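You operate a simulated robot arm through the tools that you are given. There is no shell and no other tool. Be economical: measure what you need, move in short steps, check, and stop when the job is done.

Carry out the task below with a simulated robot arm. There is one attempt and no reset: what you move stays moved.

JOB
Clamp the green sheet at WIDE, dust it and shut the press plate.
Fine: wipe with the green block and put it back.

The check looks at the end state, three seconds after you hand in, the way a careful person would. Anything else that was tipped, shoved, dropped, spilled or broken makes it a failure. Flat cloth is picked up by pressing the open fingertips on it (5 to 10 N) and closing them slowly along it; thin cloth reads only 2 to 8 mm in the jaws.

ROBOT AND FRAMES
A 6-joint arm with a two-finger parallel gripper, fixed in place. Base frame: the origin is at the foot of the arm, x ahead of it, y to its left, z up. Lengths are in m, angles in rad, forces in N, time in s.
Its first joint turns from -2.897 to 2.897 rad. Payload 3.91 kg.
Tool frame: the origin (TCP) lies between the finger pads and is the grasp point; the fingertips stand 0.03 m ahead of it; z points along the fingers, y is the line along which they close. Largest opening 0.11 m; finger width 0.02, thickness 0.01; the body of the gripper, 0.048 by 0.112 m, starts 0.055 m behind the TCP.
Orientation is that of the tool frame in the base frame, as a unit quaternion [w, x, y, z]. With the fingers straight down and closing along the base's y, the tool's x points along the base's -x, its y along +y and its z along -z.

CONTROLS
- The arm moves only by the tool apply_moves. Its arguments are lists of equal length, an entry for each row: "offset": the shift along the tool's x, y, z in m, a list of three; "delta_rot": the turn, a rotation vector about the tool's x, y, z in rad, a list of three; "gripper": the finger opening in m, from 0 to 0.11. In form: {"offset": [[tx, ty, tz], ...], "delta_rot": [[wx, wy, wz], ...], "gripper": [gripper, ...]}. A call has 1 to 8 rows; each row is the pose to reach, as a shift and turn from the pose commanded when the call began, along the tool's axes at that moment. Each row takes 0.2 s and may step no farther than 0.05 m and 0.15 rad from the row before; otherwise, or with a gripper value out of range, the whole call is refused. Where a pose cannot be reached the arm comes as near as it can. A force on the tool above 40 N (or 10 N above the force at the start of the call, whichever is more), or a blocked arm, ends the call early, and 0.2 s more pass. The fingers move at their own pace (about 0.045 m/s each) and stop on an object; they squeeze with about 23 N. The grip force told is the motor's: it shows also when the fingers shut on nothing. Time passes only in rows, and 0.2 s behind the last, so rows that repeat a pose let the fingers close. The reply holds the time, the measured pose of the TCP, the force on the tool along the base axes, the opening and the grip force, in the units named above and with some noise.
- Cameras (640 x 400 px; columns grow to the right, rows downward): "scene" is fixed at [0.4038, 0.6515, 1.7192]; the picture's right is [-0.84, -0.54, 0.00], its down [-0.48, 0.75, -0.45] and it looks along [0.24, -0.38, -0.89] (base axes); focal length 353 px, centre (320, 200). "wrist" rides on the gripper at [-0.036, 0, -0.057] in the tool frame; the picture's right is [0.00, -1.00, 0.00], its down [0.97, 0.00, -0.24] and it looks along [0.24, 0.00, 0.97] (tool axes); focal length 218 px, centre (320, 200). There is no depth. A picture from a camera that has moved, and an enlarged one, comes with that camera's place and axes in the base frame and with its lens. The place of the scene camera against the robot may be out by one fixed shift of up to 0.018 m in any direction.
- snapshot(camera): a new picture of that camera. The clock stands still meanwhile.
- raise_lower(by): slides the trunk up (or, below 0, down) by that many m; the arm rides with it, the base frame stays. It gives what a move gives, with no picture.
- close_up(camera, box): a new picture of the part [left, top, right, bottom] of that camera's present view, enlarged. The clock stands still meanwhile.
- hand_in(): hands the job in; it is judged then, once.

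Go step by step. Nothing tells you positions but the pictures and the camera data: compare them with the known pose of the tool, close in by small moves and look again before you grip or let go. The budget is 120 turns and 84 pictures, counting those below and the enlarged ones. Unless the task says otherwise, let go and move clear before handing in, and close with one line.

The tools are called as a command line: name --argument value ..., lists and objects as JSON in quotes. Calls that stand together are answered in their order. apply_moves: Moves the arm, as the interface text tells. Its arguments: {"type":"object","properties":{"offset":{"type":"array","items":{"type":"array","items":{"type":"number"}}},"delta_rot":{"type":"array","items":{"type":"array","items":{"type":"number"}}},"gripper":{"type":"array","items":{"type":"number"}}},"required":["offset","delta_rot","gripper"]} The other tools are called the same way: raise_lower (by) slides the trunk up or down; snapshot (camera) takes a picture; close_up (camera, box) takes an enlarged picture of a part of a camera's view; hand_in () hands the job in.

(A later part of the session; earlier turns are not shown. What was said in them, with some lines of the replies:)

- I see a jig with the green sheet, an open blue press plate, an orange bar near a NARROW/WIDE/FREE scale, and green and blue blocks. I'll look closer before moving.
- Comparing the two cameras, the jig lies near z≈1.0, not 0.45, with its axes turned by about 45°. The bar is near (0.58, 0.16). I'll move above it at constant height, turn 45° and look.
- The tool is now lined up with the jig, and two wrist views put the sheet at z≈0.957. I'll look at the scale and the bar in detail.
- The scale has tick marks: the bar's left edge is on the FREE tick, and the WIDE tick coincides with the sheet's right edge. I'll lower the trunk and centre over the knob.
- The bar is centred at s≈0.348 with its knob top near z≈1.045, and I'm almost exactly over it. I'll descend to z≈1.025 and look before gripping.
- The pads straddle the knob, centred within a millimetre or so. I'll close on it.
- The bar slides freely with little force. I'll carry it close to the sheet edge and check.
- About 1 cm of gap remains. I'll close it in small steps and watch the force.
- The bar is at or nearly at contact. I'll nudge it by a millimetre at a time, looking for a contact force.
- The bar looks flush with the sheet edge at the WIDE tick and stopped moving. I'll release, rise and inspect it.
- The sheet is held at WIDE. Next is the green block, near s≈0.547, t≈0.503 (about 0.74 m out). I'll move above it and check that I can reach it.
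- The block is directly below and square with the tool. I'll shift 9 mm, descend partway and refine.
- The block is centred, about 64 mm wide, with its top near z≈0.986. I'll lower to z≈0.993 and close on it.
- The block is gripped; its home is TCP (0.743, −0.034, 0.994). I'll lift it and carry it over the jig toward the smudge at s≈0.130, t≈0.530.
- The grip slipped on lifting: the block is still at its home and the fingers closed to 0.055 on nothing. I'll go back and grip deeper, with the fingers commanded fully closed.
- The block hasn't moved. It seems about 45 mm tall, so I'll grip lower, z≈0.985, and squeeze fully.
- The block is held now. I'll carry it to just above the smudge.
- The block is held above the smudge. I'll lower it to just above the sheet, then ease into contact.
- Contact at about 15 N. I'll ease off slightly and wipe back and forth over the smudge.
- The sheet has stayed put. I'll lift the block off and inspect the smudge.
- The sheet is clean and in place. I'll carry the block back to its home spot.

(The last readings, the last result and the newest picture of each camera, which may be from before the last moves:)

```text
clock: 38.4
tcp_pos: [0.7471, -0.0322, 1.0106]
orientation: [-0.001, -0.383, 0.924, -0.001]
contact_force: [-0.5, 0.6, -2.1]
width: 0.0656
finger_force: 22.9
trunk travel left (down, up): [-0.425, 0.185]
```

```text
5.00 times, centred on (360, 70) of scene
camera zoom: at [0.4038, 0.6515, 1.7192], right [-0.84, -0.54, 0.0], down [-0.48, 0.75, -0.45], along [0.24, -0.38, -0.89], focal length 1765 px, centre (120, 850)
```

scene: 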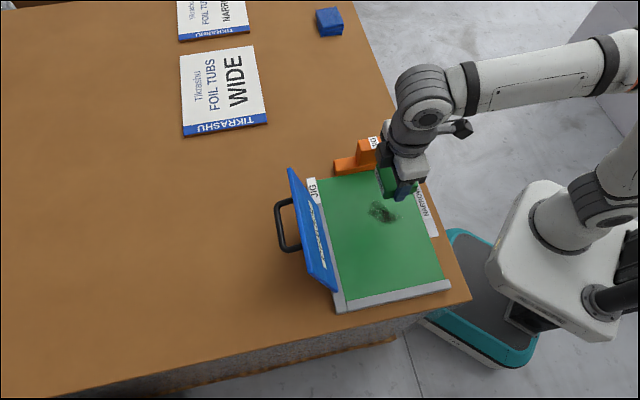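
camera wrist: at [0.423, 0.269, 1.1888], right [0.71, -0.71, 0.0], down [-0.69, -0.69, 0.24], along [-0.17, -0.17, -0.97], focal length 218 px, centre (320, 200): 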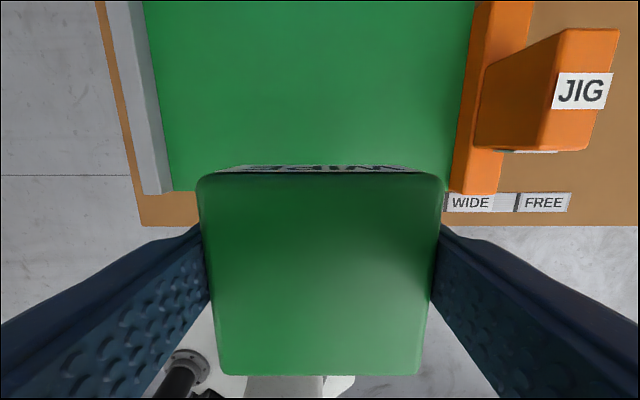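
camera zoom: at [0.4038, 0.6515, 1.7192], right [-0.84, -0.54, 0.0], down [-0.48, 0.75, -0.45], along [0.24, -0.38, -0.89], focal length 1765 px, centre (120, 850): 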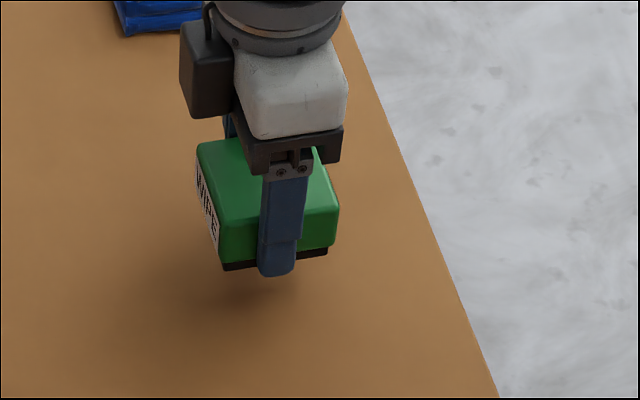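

I'm about 4 mm too far out compared with the pick-up view. I'll correct that and set the block down.

apply_moves --offset '[[0.004, 0, 0.008], [0.004, 0, 0.016], [0.004, 0, 0.02], [0.004, 0, 0.0225]]' --delta_rot '[[0, 0, 0], [0, 0, 0], [0, 0, 0], [0, 0, 0]]' --gripper '[0, 0, 0, 0]'

close_up --camera "scene" --box '[300, 30, 420, 110]'

```text
clock: 39.4
tcp_pos: [0.7459, -0.0351, 0.9904]
orientation: [0.0, -0.383, 0.924, 0.0]
contact_force: [0.1, 0.3, -1.4]
width: 0.0655
finger_force: 22.9
trunk travel left (down, up): [-0.425, 0.185]
```

```text
5.00 times, centred on (360, 70) of scene
camera zoom: at [0.4038, 0.6515, 1.7192], right [-0.84, -0.54, 0.0], down [-0.48, 0.75, -0.45], along [0.24, -0.38, -0.89], focal length 1765 px, centre (120, 850)
```

zoom: 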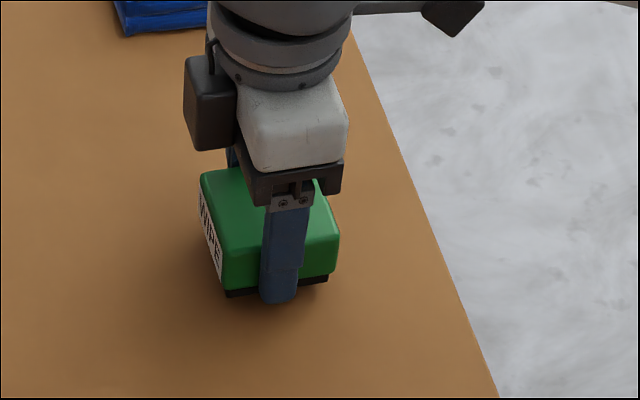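

It lines up with its original spot and is about 4 mm above the table. I'll lower it to contact.

apply_moves --offset '[[0, 0, 0.001], [0, 0, 0.002], [0, 0, 0.003]]' --delta_rot '[[0, 0, 0], [0, 0, 0], [0, 0, 0]]' --gripper '[0, 0, 0]'

apply_moves --offset '[[0, 0, 0.001], [0, 0, 0.0015]]' --delta_rot '[[0, 0, 0], [0, 0, 0]]' --gripper '[0, 0]'

```text
clock: 40.1
tcp_pos: [0.7459, -0.0357, 0.9849]
orientation: [0.0, -0.382, 0.924, 0.0]
contact_force: [0.7, -1.0, -1.6]
width: 0.0657
finger_force: 23.3
trunk travel left (down, up): [-0.425, 0.185]
```

```text
clock: 40.8
tcp_pos: [0.746, -0.0333, 0.9849]
orientation: [0.001, -0.382, 0.924, -0.001]
contact_force: [0.1, -0.1, -1.9]
width: 0.0657
finger_force: 23.1
trunk travel left (down, up): [-0.425, 0.185]
```

apply_moves --offset '[[0, 0, 0.001], [0, 0, 0.0015]]' --delta_rot '[[0, 0, 0], [0, 0, 0]]' --gripper '[0, 0]'

close_up --camera "scene" --box '[320, 50, 380, 100]'

```text
clock: 41.4
tcp_pos: [0.7464, -0.0323, 0.9845]
orientation: [0.001, -0.383, 0.924, -0.001]
contact_force: [0.0, 1.9, 8.4]
width: 0.0657
finger_force: 22.8
trunk travel left (down, up): [-0.425, 0.185]
```

```text
8.00 times, centred on (350, 75) of scene
camera zoom: at [0.4038, 0.6515, 1.7192], right [-0.84, -0.54, 0.0], down [-0.48, 0.75, -0.45], along [0.24, -0.38, -0.89], focal length 2825 px, centre (80, 1200)
```

zoom: 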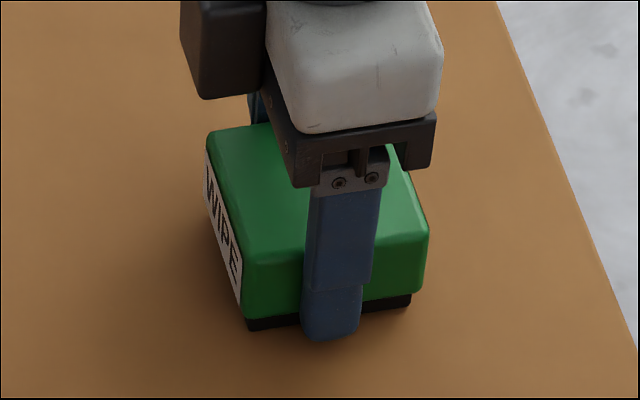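

It is in contact with the table. I'll release it, rise and verify.

apply_moves --offset '[[0, 0, 0], [0, 0, 0], [0, 0, 0], [0, 0, -0.03], [0, 0, -0.07], [0, 0, -0.11], [0, 0, -0.15]]' --delta_rot '[[0, 0, 0], [0, 0, 0], [0, 0, 0], [0, 0, 0], [0, 0, 0], [0, 0, 0], [0, 0, 0]]' --gripper '[0.075, 0.09, 0.1, 0.1, 0.1, 0.1, 0.1]'

snapshot --camera "wrist"

snapshot --camera "scene"

```text
clock: 43.0
tcp_pos: [0.7471, -0.0356, 1.1293]
orientation: [0.001, -0.383, 0.924, 0.0]
contact_force: [-0.3, 0.0, -0.1]
width: 0.1001
finger_force: 0.1
trunk travel left (down, up): [-0.425, 0.185]
```

```text
43 pictures are left
camera wrist: at [0.7733, -0.009, 1.1843], right [0.71, -0.71, 0.0], down [-0.69, -0.69, 0.24], along [-0.17, -0.17, -0.97], focal length 218 px, centre (320, 200)
```

wrist: 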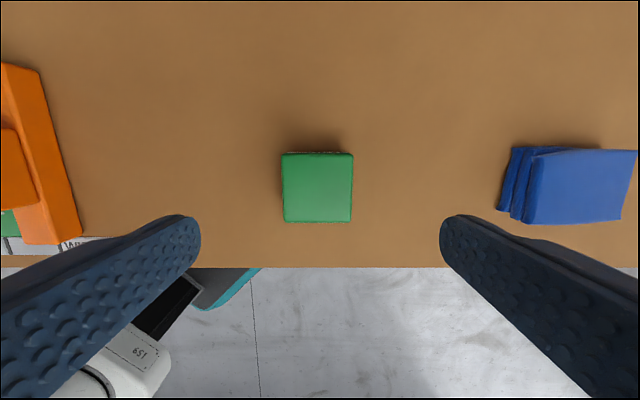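

```text
42 pictures are left
```

scene: 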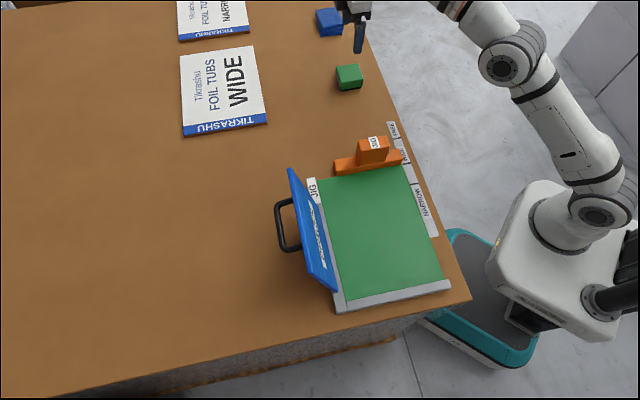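

The block is back where it was. Next is the press plate: I'll rise, rotate 90° toward closing along t, and go over the jig to look at the plate.

apply_moves --offset '[[0, 0.035, -0.03], [0, 0.07, -0.06], [0, 0.105, -0.09], [0, 0.145, -0.12], [0, 0.19, -0.14], [0, 0.235, -0.15], [0, 0.28, -0.15], [0, 0.325, -0.15]]' --delta_rot '[[0, 0, 0.14], [0, 0, 0.28], [0, 0, 0.42], [0, 0, 0.56], [0, 0, 0.7], [0, 0, 0.84], [0, 0, 0.98], [0, 0, 1.12]]' --gripper '[0.1, 0.1, 0.1, 0.1, 0.1, 0.1, 0.1, 0.1]'

apply_moves --offset '[[0, 0, 0], [0, 0, 0], [0, 0, 0], [0, 0, 0]]' --delta_rot '[[0, 0, 0.13], [0, 0, 0.26], [0, 0, 0.39], [0, 0, 0.451]]' --gripper '[0.1, 0.1, 0.1, 0.1]'

snapshot --camera "wrist"

```text
clock: 44.8
tcp_pos: [0.5154, 0.196, 1.2836]
orientation: [-0.001, 0.168, 0.986, 0.0]
contact_force: [0.3, -0.2, 0.4]
width: 0.1004
finger_force: 0.3
trunk travel left (down, up): [-0.425, 0.185]
```

```text
clock: 45.8
tcp_pos: [0.5168, 0.1953, 1.2828]
orientation: [0.001, 0.385, 0.923, 0.0]
contact_force: [0.1, 0.3, 0.3]
width: 0.1001
finger_force: 0.1
trunk travel left (down, up): [-0.425, 0.185]
```

```text
41 pictures are left
camera wrist: at [0.5422, 0.1712, 1.3399], right [-0.71, -0.7, 0.0], down [-0.68, 0.69, 0.24], along [-0.17, 0.17, -0.97], focal length 218 px, centre (320, 200)
```

wrist: 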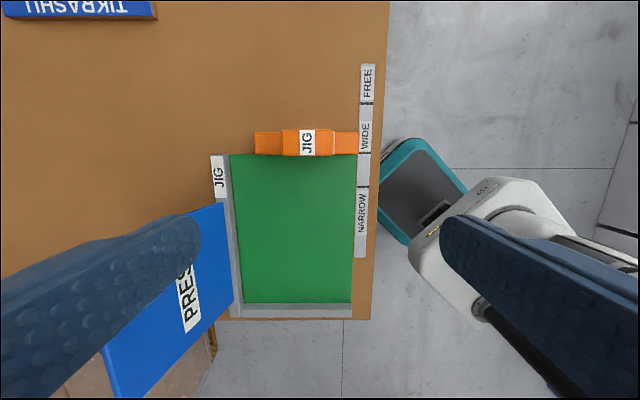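

I can see the plate's inner face partly. I'll shift over it for a clear view of its top edge and handle.

apply_moves --offset '[[0.03, 0.04, 0], [0.06, 0.08, 0], [0.09, 0.12, 0], [0.1, 0.15, 0]]' --delta_rot '[[0, 0, 0], [0, 0, 0], [0, 0, 0], [0, 0, 0]]' --gripper '[0.11, 0.11, 0.11, 0.11]'

snapshot --camera "wrist"

close_up --camera "scene" --box '[260, 150, 360, 310]'

```text
clock: 46.8
tcp_pos: [0.5422, 0.3648, 1.2694]
orientation: [0.001, 0.383, 0.924, 0.002]
contact_force: [0.4, 0.8, -0.2]
width: 0.1098
finger_force: 0.1
out of reach, approached as far as the arm can: row 4
trunk travel left (down, up): [-0.425, 0.185]
```

```text
40 pictures are left
camera wrist: at [0.5672, 0.3406, 1.3266], right [-0.71, -0.71, 0.0], down [-0.69, 0.69, 0.24], along [-0.17, 0.17, -0.97], focal length 218 px, centre (320, 200)
```

wrist: 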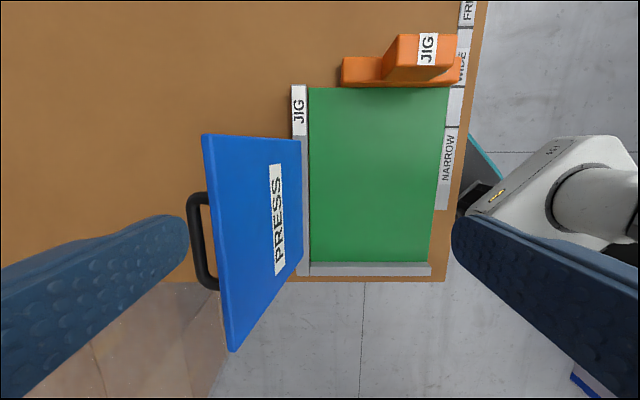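

```text
2.50 times, centred on (310, 230) of scene
camera zoom: at [0.4038, 0.6515, 1.7192], right [-0.84, -0.54, 0.0], down [-0.48, 0.75, -0.45], along [0.24, -0.38, -0.89], focal length 883 px, centre (345, 125)
```

zoom: 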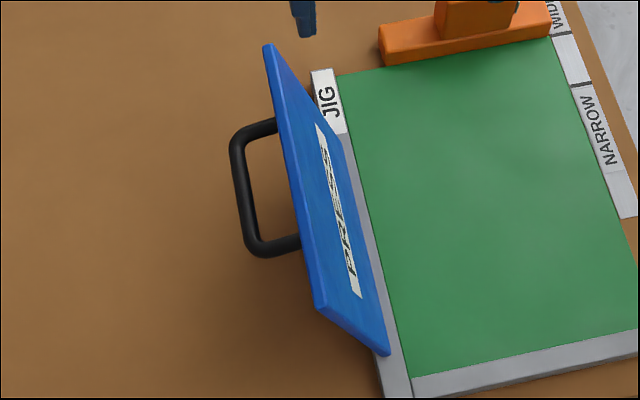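

The plate's hinge is at t≈0.673, z≈0.968, and its top edge is at t≈0.736, z≈1.146, leaning back about 19°; the handle ends near s≈0.105. The reach is short at this height, so I'll raise the trunk and come down beside the plate's edge with the arm.

raise_lower --by 0.15

apply_moves --offset '[[0, 0, 0.04], [0, 0, 0.08], [0, 0, 0.12], [0, 0, 0.16]]' --delta_rot '[[0, 0, 0], [0, 0, 0], [0, 0, 0], [0, 0, 0]]' --gripper '[0.11, 0.11, 0.11, 0.11]'

```text
clock: 48.5
tcp_pos: [0.5423, 0.3648, 1.4191]
orientation: [0.001, 0.384, 0.923, 0.002]
contact_force: [0.3, 0.2, 0.8]
width: 0.1101
finger_force: 0.0
trunk travel left (down, up): [-0.575, 0.035]
```

```text
clock: 49.5
tcp_pos: [0.5449, 0.3651, 1.2575]
orientation: [0.001, 0.382, 0.924, 0.001]
contact_force: [0.0, 0.7, 0.4]
width: 0.1099
finger_force: 0.0
trunk travel left (down, up): [-0.575, 0.035]
```

apply_moves --offset '[[-0.005, 0.035, 0.015], [-0.013, 0.0715, 0.03], [-0.013, 0.0715, 0.037]]' --delta_rot '[[0, 0, 0], [0, 0, 0], [0, 0, 0]]' --gripper '[0.11, 0.11, 0.11]'

snapshot --camera "wrist"

close_up --camera "scene" --box '[240, 100, 400, 300]'

```text
clock: 50.3
tcp_pos: [0.6047, 0.4047, 1.2231]
orientation: [0.001, 0.383, 0.924, 0.001]
contact_force: [0.4, -0.3, 0.6]
width: 0.1098
finger_force: 0.0
trunk travel left (down, up): [-0.575, 0.035]
```

```text
38 pictures are left
camera wrist: at [0.6296, 0.3822, 1.2798], right [-0.71, -0.71, 0.0], down [-0.69, 0.69, 0.24], along [-0.17, 0.17, -0.97], focal length 218 px, centre (320, 200)
```

wrist: 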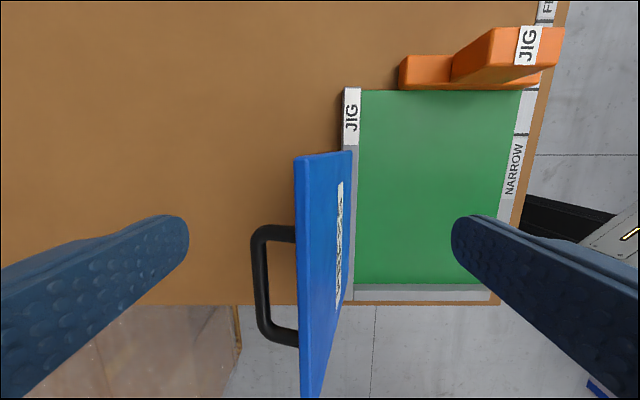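

```text
2.00 times, centred on (320, 200) of scene
camera zoom: at [0.4038, 0.6515, 1.7192], right [-0.84, -0.54, 0.0], down [-0.48, 0.75, -0.45], along [0.24, -0.38, -0.89], focal length 706 px, centre (320, 200)
```

zoom: 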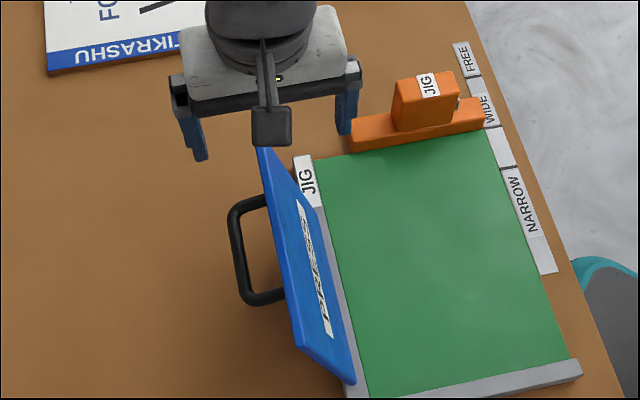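

The fingers straddle the plate's top edge and are clear of the handle. I'll descend so that the tips pass below the edge, then narrow the gap.

apply_moves --offset '[[0, 0, 0.04], [0, 0, 0.07], [0, 0, 0.088], [0, 0.008, 0.088], [0, 0.008, 0.088]]' --delta_rot '[[0, 0, 0], [0, 0, 0], [0, 0, 0], [0, 0, 0], [0, 0, 0]]' --gripper '[0.11, 0.11, 0.11, 0.09, 0.075]'

snapshot --camera "wrist"

close_up --camera "scene" --box '[240, 100, 400, 300]'

```text
clock: 51.5
tcp_pos: [0.6086, 0.4114, 1.1365]
orientation: [0.0, 0.382, 0.924, 0.001]
contact_force: [0.0, -0.6, -0.3]
width: 0.0752
finger_force: 0.0
trunk travel left (down, up): [-0.575, 0.035]
```

```text
36 pictures are left
camera wrist: at [0.6339, 0.3881, 1.1928], right [-0.71, -0.71, 0.0], down [-0.69, 0.69, 0.24], along [-0.17, 0.17, -0.97], focal length 218 px, centre (320, 200)
```

wrist: 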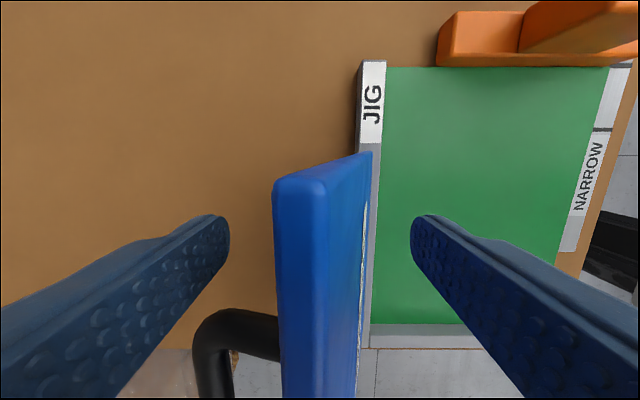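

```text
2.00 times, centred on (320, 200) of scene
camera zoom: at [0.4038, 0.6515, 1.7192], right [-0.84, -0.54, 0.0], down [-0.48, 0.75, -0.45], along [0.24, -0.38, -0.89], focal length 706 px, centre (320, 200)
```

zoom: 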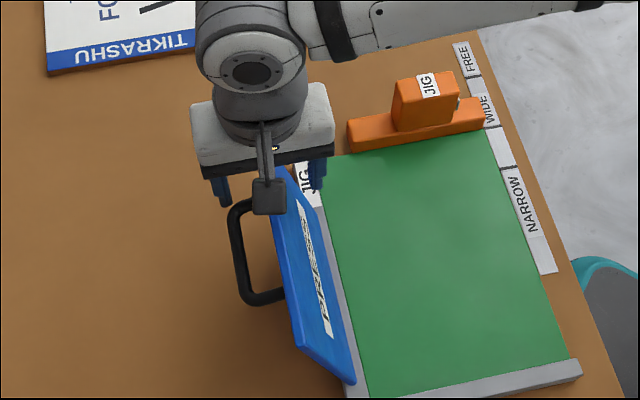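

The edge sits between the fingers. I'll narrow the gap and start swinging the edge inward along its arc to just past vertical.

apply_moves --offset '[[0, 0, 0], [0, 0, -0.008], [0, -0.016, -0.0185], [0, -0.031, -0.0235], [0, -0.048, -0.0265], [0, -0.06, -0.0265]]' --delta_rot '[[0, 0, 0], [0, 0, 0], [0, 0, 0], [0, 0, 0], [0, 0, 0], [0, 0, 0]]' --gripper '[0.06, 0.045, 0.045, 0.045, 0.045, 0.045]'

snapshot --camera "wrist"

close_up --camera "scene" --box '[240, 100, 400, 300]'

```text
clock: 52.9
tcp_pos: [0.5637, 0.3702, 1.1623]
orientation: [0.0, 0.383, 0.924, 0.001]
contact_force: [0.5, 1.3, 1.7]
width: 0.0459
finger_force: 0.5
trunk travel left (down, up): [-0.575, 0.035]
```

```text
34 pictures are left
camera wrist: at [0.5905, 0.3455, 1.2192], right [-0.71, -0.71, 0.0], down [-0.69, 0.69, 0.24], along [-0.17, 0.17, -0.97], focal length 218 px, centre (320, 200)
```

wrist: 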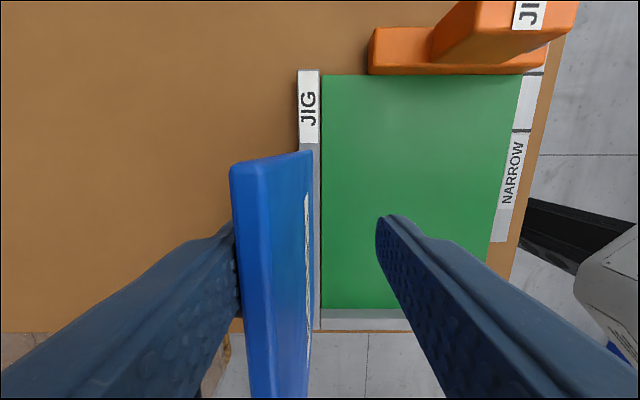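

```text
2.00 times, centred on (320, 200) of scene
camera zoom: at [0.4038, 0.6515, 1.7192], right [-0.84, -0.54, 0.0], down [-0.48, 0.75, -0.45], along [0.24, -0.38, -0.89], focal length 706 px, centre (320, 200)
```

zoom: 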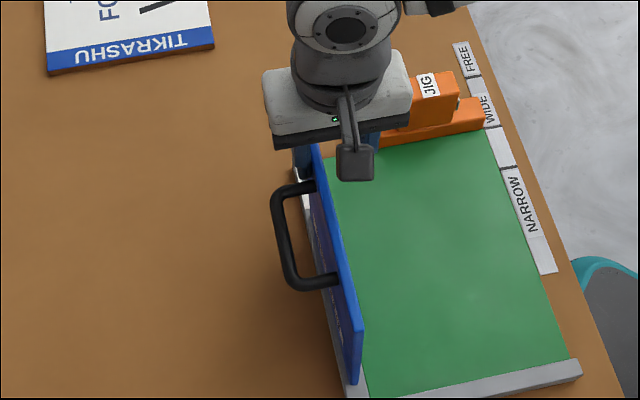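

The plate is about vertical, with the outer finger pushing it. I'll continue the arc so the inner finger catches it as it tips over.

apply_moves --offset '[[0, -0.015, 0], [0, -0.03, 0.004], [0, -0.045, 0.01], [0, -0.06, 0.017], [0, -0.075, 0.026], [0, -0.09, 0.037]]' --delta_rot '[[0, 0, 0], [0, 0, 0], [0, 0, 0], [0, 0, 0], [0, 0, 0], [0, 0, 0]]' --gripper '[0.045, 0.045, 0.045, 0.045, 0.045, 0.045]'

snapshot --camera "wrist"

close_up --camera "scene" --box '[240, 100, 400, 300]'

```text
clock: 54.3
tcp_pos: [0.5044, 0.3043, 1.1249]
orientation: [0.0, 0.384, 0.924, 0.0]
contact_force: [-0.1, -0.2, 0.8]
width: 0.0451
finger_force: 0.0
trunk travel left (down, up): [-0.575, 0.035]
```

```text
32 pictures are left
camera wrist: at [0.5293, 0.2799, 1.181], right [-0.71, -0.71, 0.0], down [-0.69, 0.69, 0.24], along [-0.17, 0.17, -0.97], focal length 218 px, centre (320, 200)
```

wrist: 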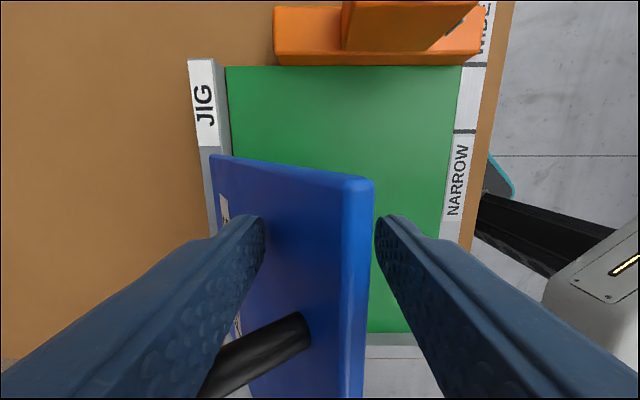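

```text
2.00 times, centred on (320, 200) of scene
camera zoom: at [0.4038, 0.6515, 1.7192], right [-0.84, -0.54, 0.0], down [-0.48, 0.75, -0.45], along [0.24, -0.38, -0.89], focal length 706 px, centre (320, 200)
```

zoom: 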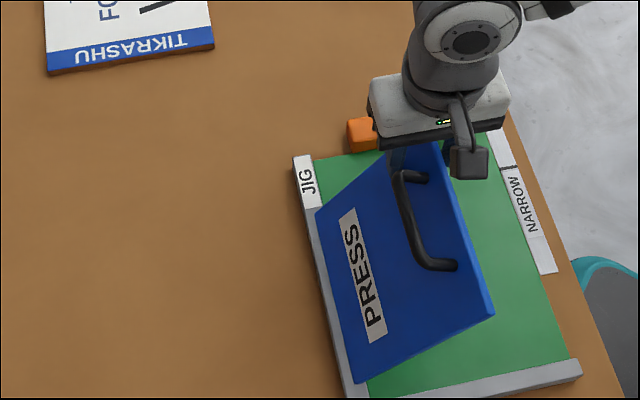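

The plate is following under control. I'll continue lowering along the arc.

apply_moves --offset '[[0, -0.013, 0.012], [0, -0.026, 0.025], [0, -0.036, 0.039], [0, -0.046, 0.054], [0, -0.053, 0.069], [0, -0.059, 0.083]]' --delta_rot '[[0, 0, 0], [0, 0, 0], [0, 0, 0], [0, 0, 0], [0, 0, 0], [0, 0, 0]]' --gripper '[0.045, 0.045, 0.045, 0.045, 0.045, 0.045]'

snapshot --camera "wrist"

close_up --camera "scene" --box '[280, 120, 440, 320]'

```text
clock: 55.7
tcp_pos: [0.4571, 0.2602, 1.0416]
orientation: [0.0, 0.384, 0.924, 0.001]
contact_force: [-11.6, -19.6, 9.2]
width: 0.0562
finger_force: 10.7
trunk travel left (down, up): [-0.575, 0.035]
```

```text
30 pictures are left
camera wrist: at [0.4836, 0.2363, 1.0981], right [-0.71, -0.71, 0.0], down [-0.69, 0.69, 0.24], along [-0.17, 0.17, -0.97], focal length 218 px, centre (320, 200)
```

wrist: 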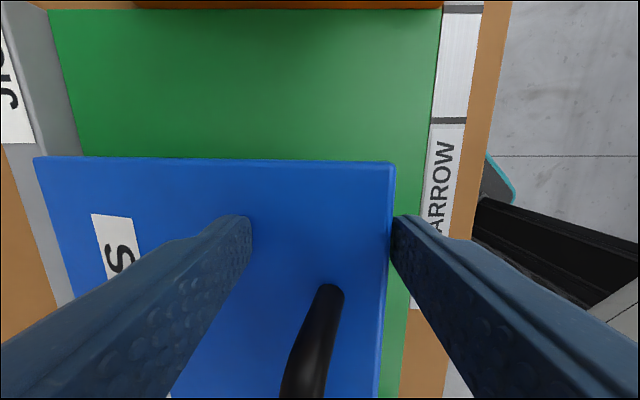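

```text
2.00 times, centred on (360, 220) of scene
camera zoom: at [0.4038, 0.6515, 1.7192], right [-0.84, -0.54, 0.0], down [-0.48, 0.75, -0.45], along [0.24, -0.38, -0.89], focal length 706 px, centre (240, 160)
```

zoom: 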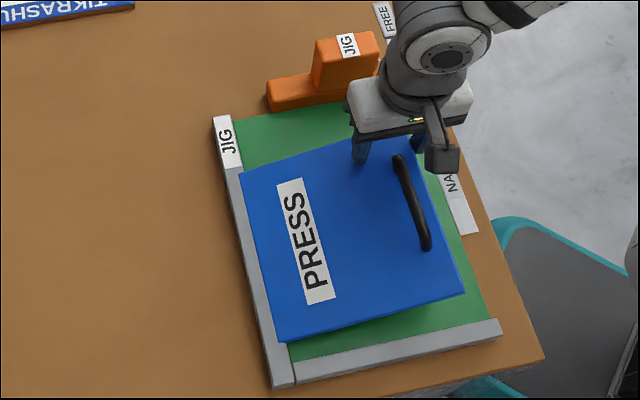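

The edge is wedged between the fingertips with about 20 N, with the plate most of the way down. I'll ease up and open to relieve it.

apply_moves --offset '[[0, 0, -0.006], [0, 0, -0.01], [0, 0, -0.014], [0, 0, -0.02]]' --delta_rot '[[0, 0, 0], [0, 0, 0], [0, 0, 0], [0, 0, 0]]' --gripper '[0.06, 0.065, 0.07, 0.075]'

close_up --camera "scene" --box '[280, 120, 440, 320]'

snapshot --camera "wrist"

```text
clock: 56.7
tcp_pos: [0.4607, 0.2649, 1.0603]
orientation: [0.001, 0.384, 0.924, 0.002]
contact_force: [-0.2, 0.0, -0.6]
width: 0.0752
finger_force: 0.1
trunk travel left (down, up): [-0.575, 0.035]
```

```text
2.00 times, centred on (360, 220) of scene
camera zoom: at [0.4038, 0.6515, 1.7192], right [-0.84, -0.54, 0.0], down [-0.48, 0.75, -0.45], along [0.24, -0.38, -0.89], focal length 706 px, centre (240, 160)
```

zoom: 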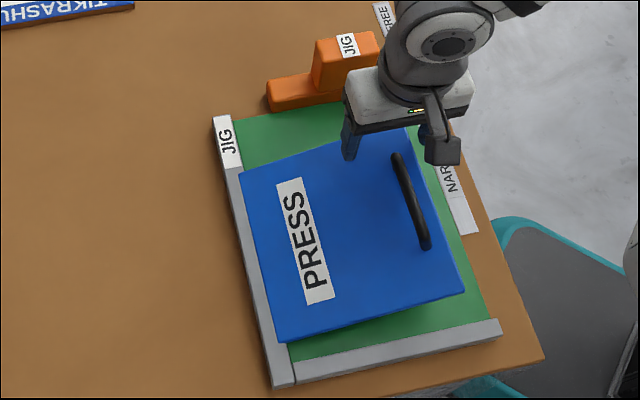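

```text
27 pictures are left
camera wrist: at [0.4865, 0.2405, 1.1174], right [-0.71, -0.71, 0.0], down [-0.69, 0.69, 0.24], along [-0.17, 0.17, -0.97], focal length 218 px, centre (320, 200)
```

wrist: 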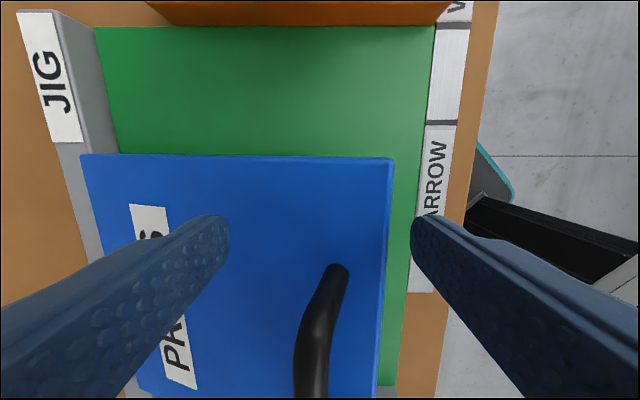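

The hinge holds by friction with the plate still ajar. I'll close the fingers, stay beside the handle at s≈0.15, and press the plate down near its free edge.

apply_moves --offset '[[-0.005, 0, -0.02], [-0.011, 0.005, -0.02], [-0.011, 0.005, -0.02], [-0.011, 0.005, -0.02], [-0.011, 0.005, -0.005]]' --delta_rot '[[0, 0, 0], [0, 0, 0], [0, 0, 0], [0, 0, 0], [0, 0, 0]]' --gripper '[0.06, 0.03, 0.01, 0.0, 0.0]'

snapshot --camera "wrist"

```text
clock: 57.9
tcp_pos: [0.472, 0.2605, 1.0663]
orientation: [0.001, 0.383, 0.924, 0.0]
contact_force: [0.5, 0.2, 0.8]
width: 0.0
finger_force: 23.5
trunk travel left (down, up): [-0.575, 0.035]
```

```text
26 pictures are left
camera wrist: at [0.4978, 0.2356, 1.1232], right [-0.71, -0.71, 0.0], down [-0.69, 0.69, 0.24], along [-0.17, 0.17, -0.97], focal length 218 px, centre (320, 200)
```

wrist: 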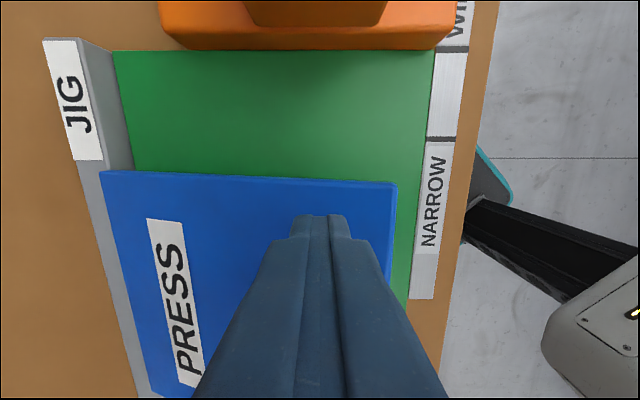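

The fingertips are over the plate's corner region and clear of the handle. I'll press down gradually.

apply_moves --offset '[[0, 0, 0.01], [0, 0, 0.02], [0, 0, 0.028], [0, 0, 0.035], [0, 0, 0.042]]' --delta_rot '[[0, 0, 0], [0, 0, 0], [0, 0, 0], [0, 0, 0], [0, 0, 0]]' --gripper '[0, 0, 0, 0, 0]'

close_up --camera "scene" --box '[280, 120, 440, 320]'

```text
clock: 59.1
tcp_pos: [0.4723, 0.2598, 1.0237]
orientation: [0.0, 0.382, 0.924, 0.001]
contact_force: [-0.3, -0.2, 0.8]
width: 0.0
finger_force: 22.9
trunk travel left (down, up): [-0.575, 0.035]
```

```text
2.00 times, centred on (360, 220) of scene
camera zoom: at [0.4038, 0.6515, 1.7192], right [-0.84, -0.54, 0.0], down [-0.48, 0.75, -0.45], along [0.24, -0.38, -0.89], focal length 706 px, centre (240, 160)
```

zoom: 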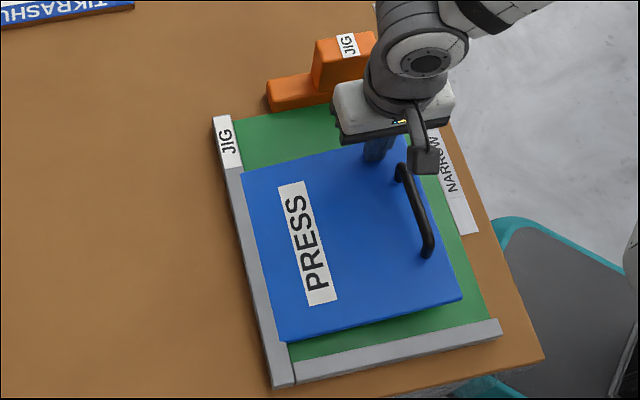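

apply_moves --offset '[[0, 0, 0.004], [0, 0, 0.008], [0, 0, 0.012], [0, 0, 0.015]]' --delta_rot '[[0, 0, 0], [0, 0, 0], [0, 0, 0], [0, 0, 0]]' --gripper '[0, 0, 0, 0]'

apply_moves --offset '[[0, 0, 0.002], [0, 0, 0.004]]' --delta_rot '[[0, 0, 0], [0, 0, 0]]' --gripper '[0, 0]'

close_up --camera "scene" --box '[280, 120, 440, 320]'

```text
clock: 60.1
tcp_pos: [0.4723, 0.2602, 1.0088]
orientation: [0.001, 0.383, 0.924, 0.002]
contact_force: [-0.5, -0.4, 0.3]
width: 0.0
finger_force: 23.1
trunk travel left (down, up): [-0.575, 0.035]
```

```text
clock: 60.7
tcp_pos: [0.473, 0.2615, 1.0047]
orientation: [0.001, 0.384, 0.923, 0.001]
contact_force: [-0.1, -0.3, 0.6]
width: 0.0
finger_force: 23.0
trunk travel left (down, up): [-0.575, 0.035]
```

```text
2.00 times, centred on (360, 220) of scene
camera zoom: at [0.4038, 0.6515, 1.7192], right [-0.84, -0.54, 0.0], down [-0.48, 0.75, -0.45], along [0.24, -0.38, -0.89], focal length 706 px, centre (240, 160)
```

zoom: 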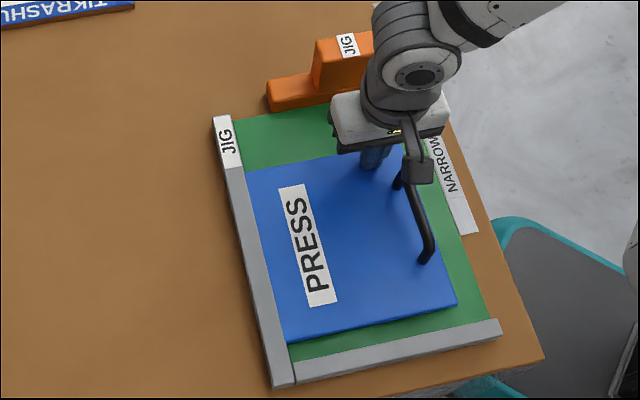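

The plate is going down with very little resistance. I'll keep easing down until it seats.

apply_moves --offset '[[0, 0, 0.002], [0, 0, 0.004]]' --delta_rot '[[0, 0, 0], [0, 0, 0]]' --gripper '[0, 0]'

apply_moves --offset '[[0, 0, 0.002], [0, 0, 0.003]]' --delta_rot '[[0, 0, 0], [0, 0, 0]]' --gripper '[0, 0]'

```text
clock: 61.3
tcp_pos: [0.471, 0.2602, 1.0033]
orientation: [0.003, 0.383, 0.924, 0.005]
contact_force: [-0.3, 0.3, 29.9]
width: 0.0002
finger_force: 22.5
trunk travel left (down, up): [-0.575, 0.035]
```

```text
clock: 61.7
tcp_pos: [0.473, 0.2617, 1.0045]
orientation: [0.004, 0.384, 0.923, 0.005]
contact_force: [-8.6, -3.2, 20.3]
width: 0.0
finger_force: 22.6
trunk travel left (down, up): [-0.575, 0.035]
stopped in row 1: the force on the tool passed its limit (the readings are from after the stop); the commanded pose is now the measured one
```

Firm contact at about 30 N: the plate is seated. I'll lift straight up and check everything.

apply_moves --offset '[[0, 0, -0.02], [0, 0, -0.06], [0, 0, -0.1], [-0.03, 0, -0.14], [-0.03, -0.04, -0.18], [-0.03, -0.08, -0.2]]' --delta_rot '[[0, 0, 0], [0, 0, 0], [0, 0, 0], [0, 0, 0], [0, 0, 0], [0, 0, 0]]' --gripper '[0, 0, 0, 0.02, 0.05, 0.08]'

close_up --camera "scene" --box '[280, 120, 440, 320]'

snapshot --camera "wrist"

```text
refused: row 5 steps farther than a row can; nothing moved
```

```text
2.00 times, centred on (360, 220) of scene
camera zoom: at [0.4038, 0.6515, 1.7192], right [-0.84, -0.54, 0.0], down [-0.48, 0.75, -0.45], along [0.24, -0.38, -0.89], focal length 706 px, centre (240, 160)
```

zoom: 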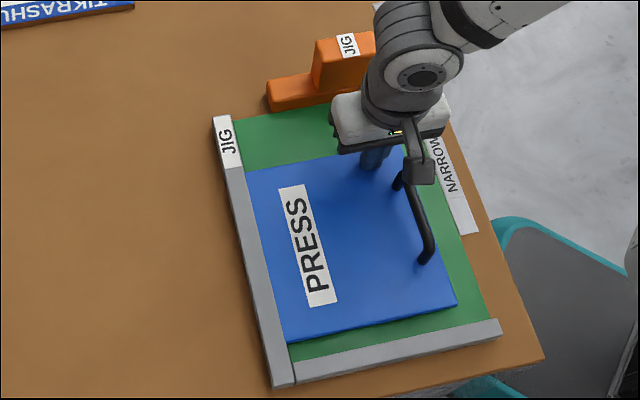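

```text
22 pictures are left
camera wrist: at [0.4968, 0.2361, 1.06], right [-0.71, -0.71, -0.01], down [-0.69, 0.69, 0.24], along [-0.16, 0.18, -0.97], focal length 218 px, centre (320, 200)
```

wrist: 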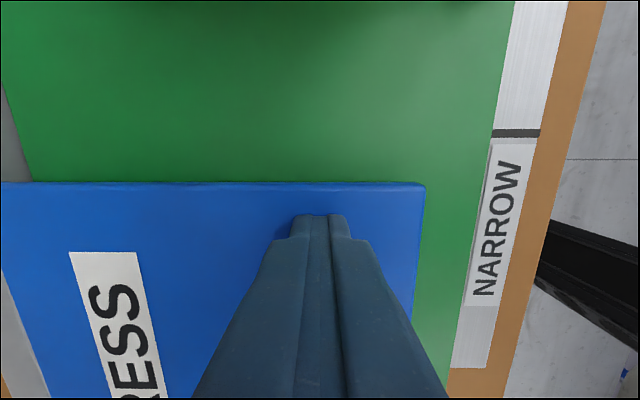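

apply_moves --offset '[[0, 0, -0.02], [0, 0, -0.06], [0, 0, -0.1], [-0.01, 0, -0.14], [-0.02, -0.03, -0.17], [-0.02, -0.07, -0.19], [-0.02, -0.11, -0.2]]' --delta_rot '[[0, 0, 0], [0, 0, 0], [0, 0, 0], [0, 0, 0], [0, 0, 0], [0, 0, 0], [0, 0, 0]]' --gripper '[0, 0, 0, 0.02, 0.05, 0.08, 0.08]'

close_up --camera "scene" --box '[280, 120, 440, 320]'

snapshot --camera "wrist"

snapshot --camera "scene"

```text
clock: 63.3
tcp_pos: [0.4071, 0.167, 1.2005]
orientation: [0.003, 0.383, 0.924, 0.005]
contact_force: [-0.3, -0.5, -0.1]
width: 0.0804
finger_force: 0.1
trunk travel left (down, up): [-0.575, 0.035]
```

```text
2.00 times, centred on (360, 220) of scene
camera zoom: at [0.4038, 0.6515, 1.7192], right [-0.84, -0.54, 0.0], down [-0.48, 0.75, -0.45], along [0.24, -0.38, -0.89], focal length 706 px, centre (240, 160)
```

zoom: 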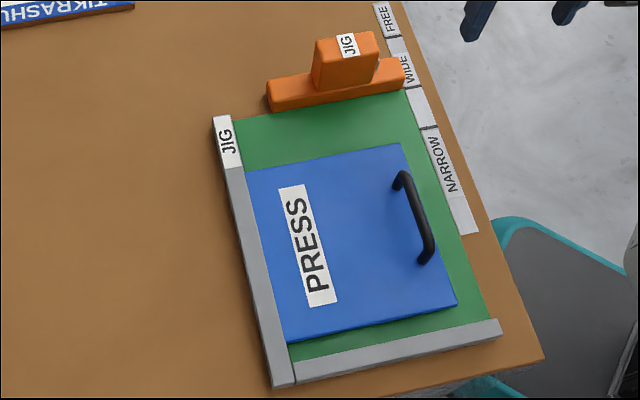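

```text
20 pictures are left
camera wrist: at [0.4314, 0.143, 1.2574], right [-0.71, -0.71, -0.01], down [-0.69, 0.69, 0.24], along [-0.16, 0.18, -0.97], focal length 218 px, centre (320, 200)
```

wrist: 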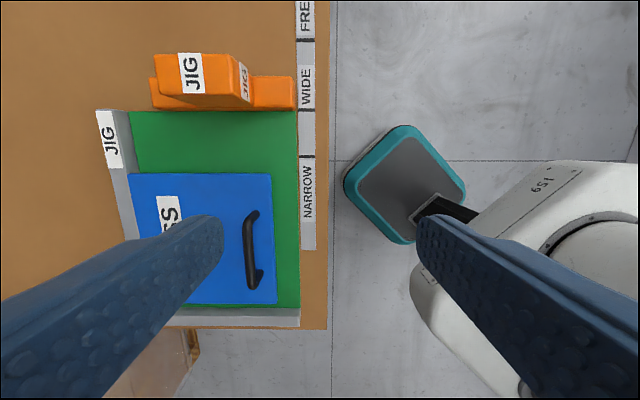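

```text
19 pictures are left
```

scene: 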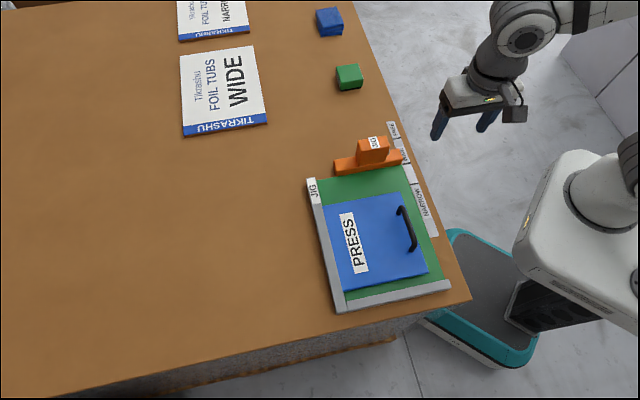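

Plate shut, block back, sheet clean, and the "pin" on the knob is only a second JIG label. One last check that the bar is flush at WIDE.

close_up --camera "scene" --box '[320, 120, 440, 200]'

close_up --camera "wrist" --box '[90, 40, 330, 190]'

```text
5.00 times, centred on (380, 160) of scene
camera zoom: at [0.4038, 0.6515, 1.7192], right [-0.84, -0.54, 0.0], down [-0.48, 0.75, -0.45], along [0.24, -0.38, -0.89], focal length 1765 px, centre (20, 400)
```

zoom: 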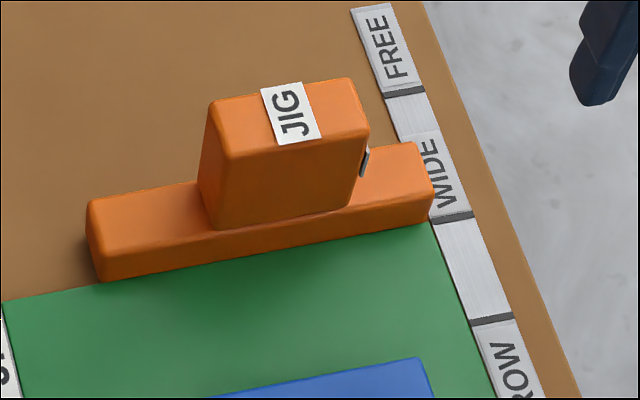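

```text
2.67 times, centred on (210, 115) of wrist
camera zoom: at [0.4314, 0.143, 1.2574], right [-0.71, -0.71, -0.01], down [-0.69, 0.69, 0.24], along [-0.16, 0.18, -0.97], focal length 582 px, centre (613, 427)
```

zoom: 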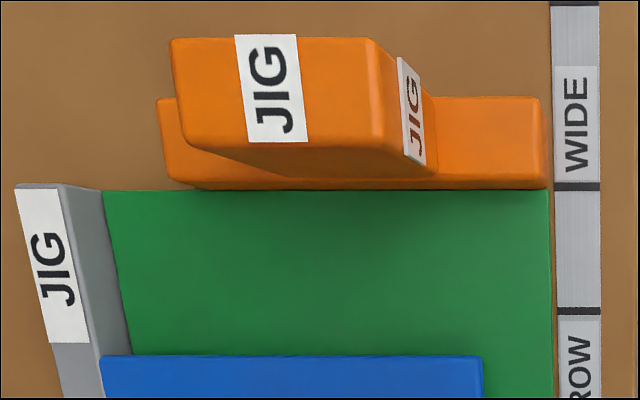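

The bar is flush at the WIDE tick, and everything else is in place. I'm handing in.

hand_in

```text
The job is handed in.
```

The green sheet is clamped at WIDE and wiped clean, the green block is back in its place and the press plate is shut.
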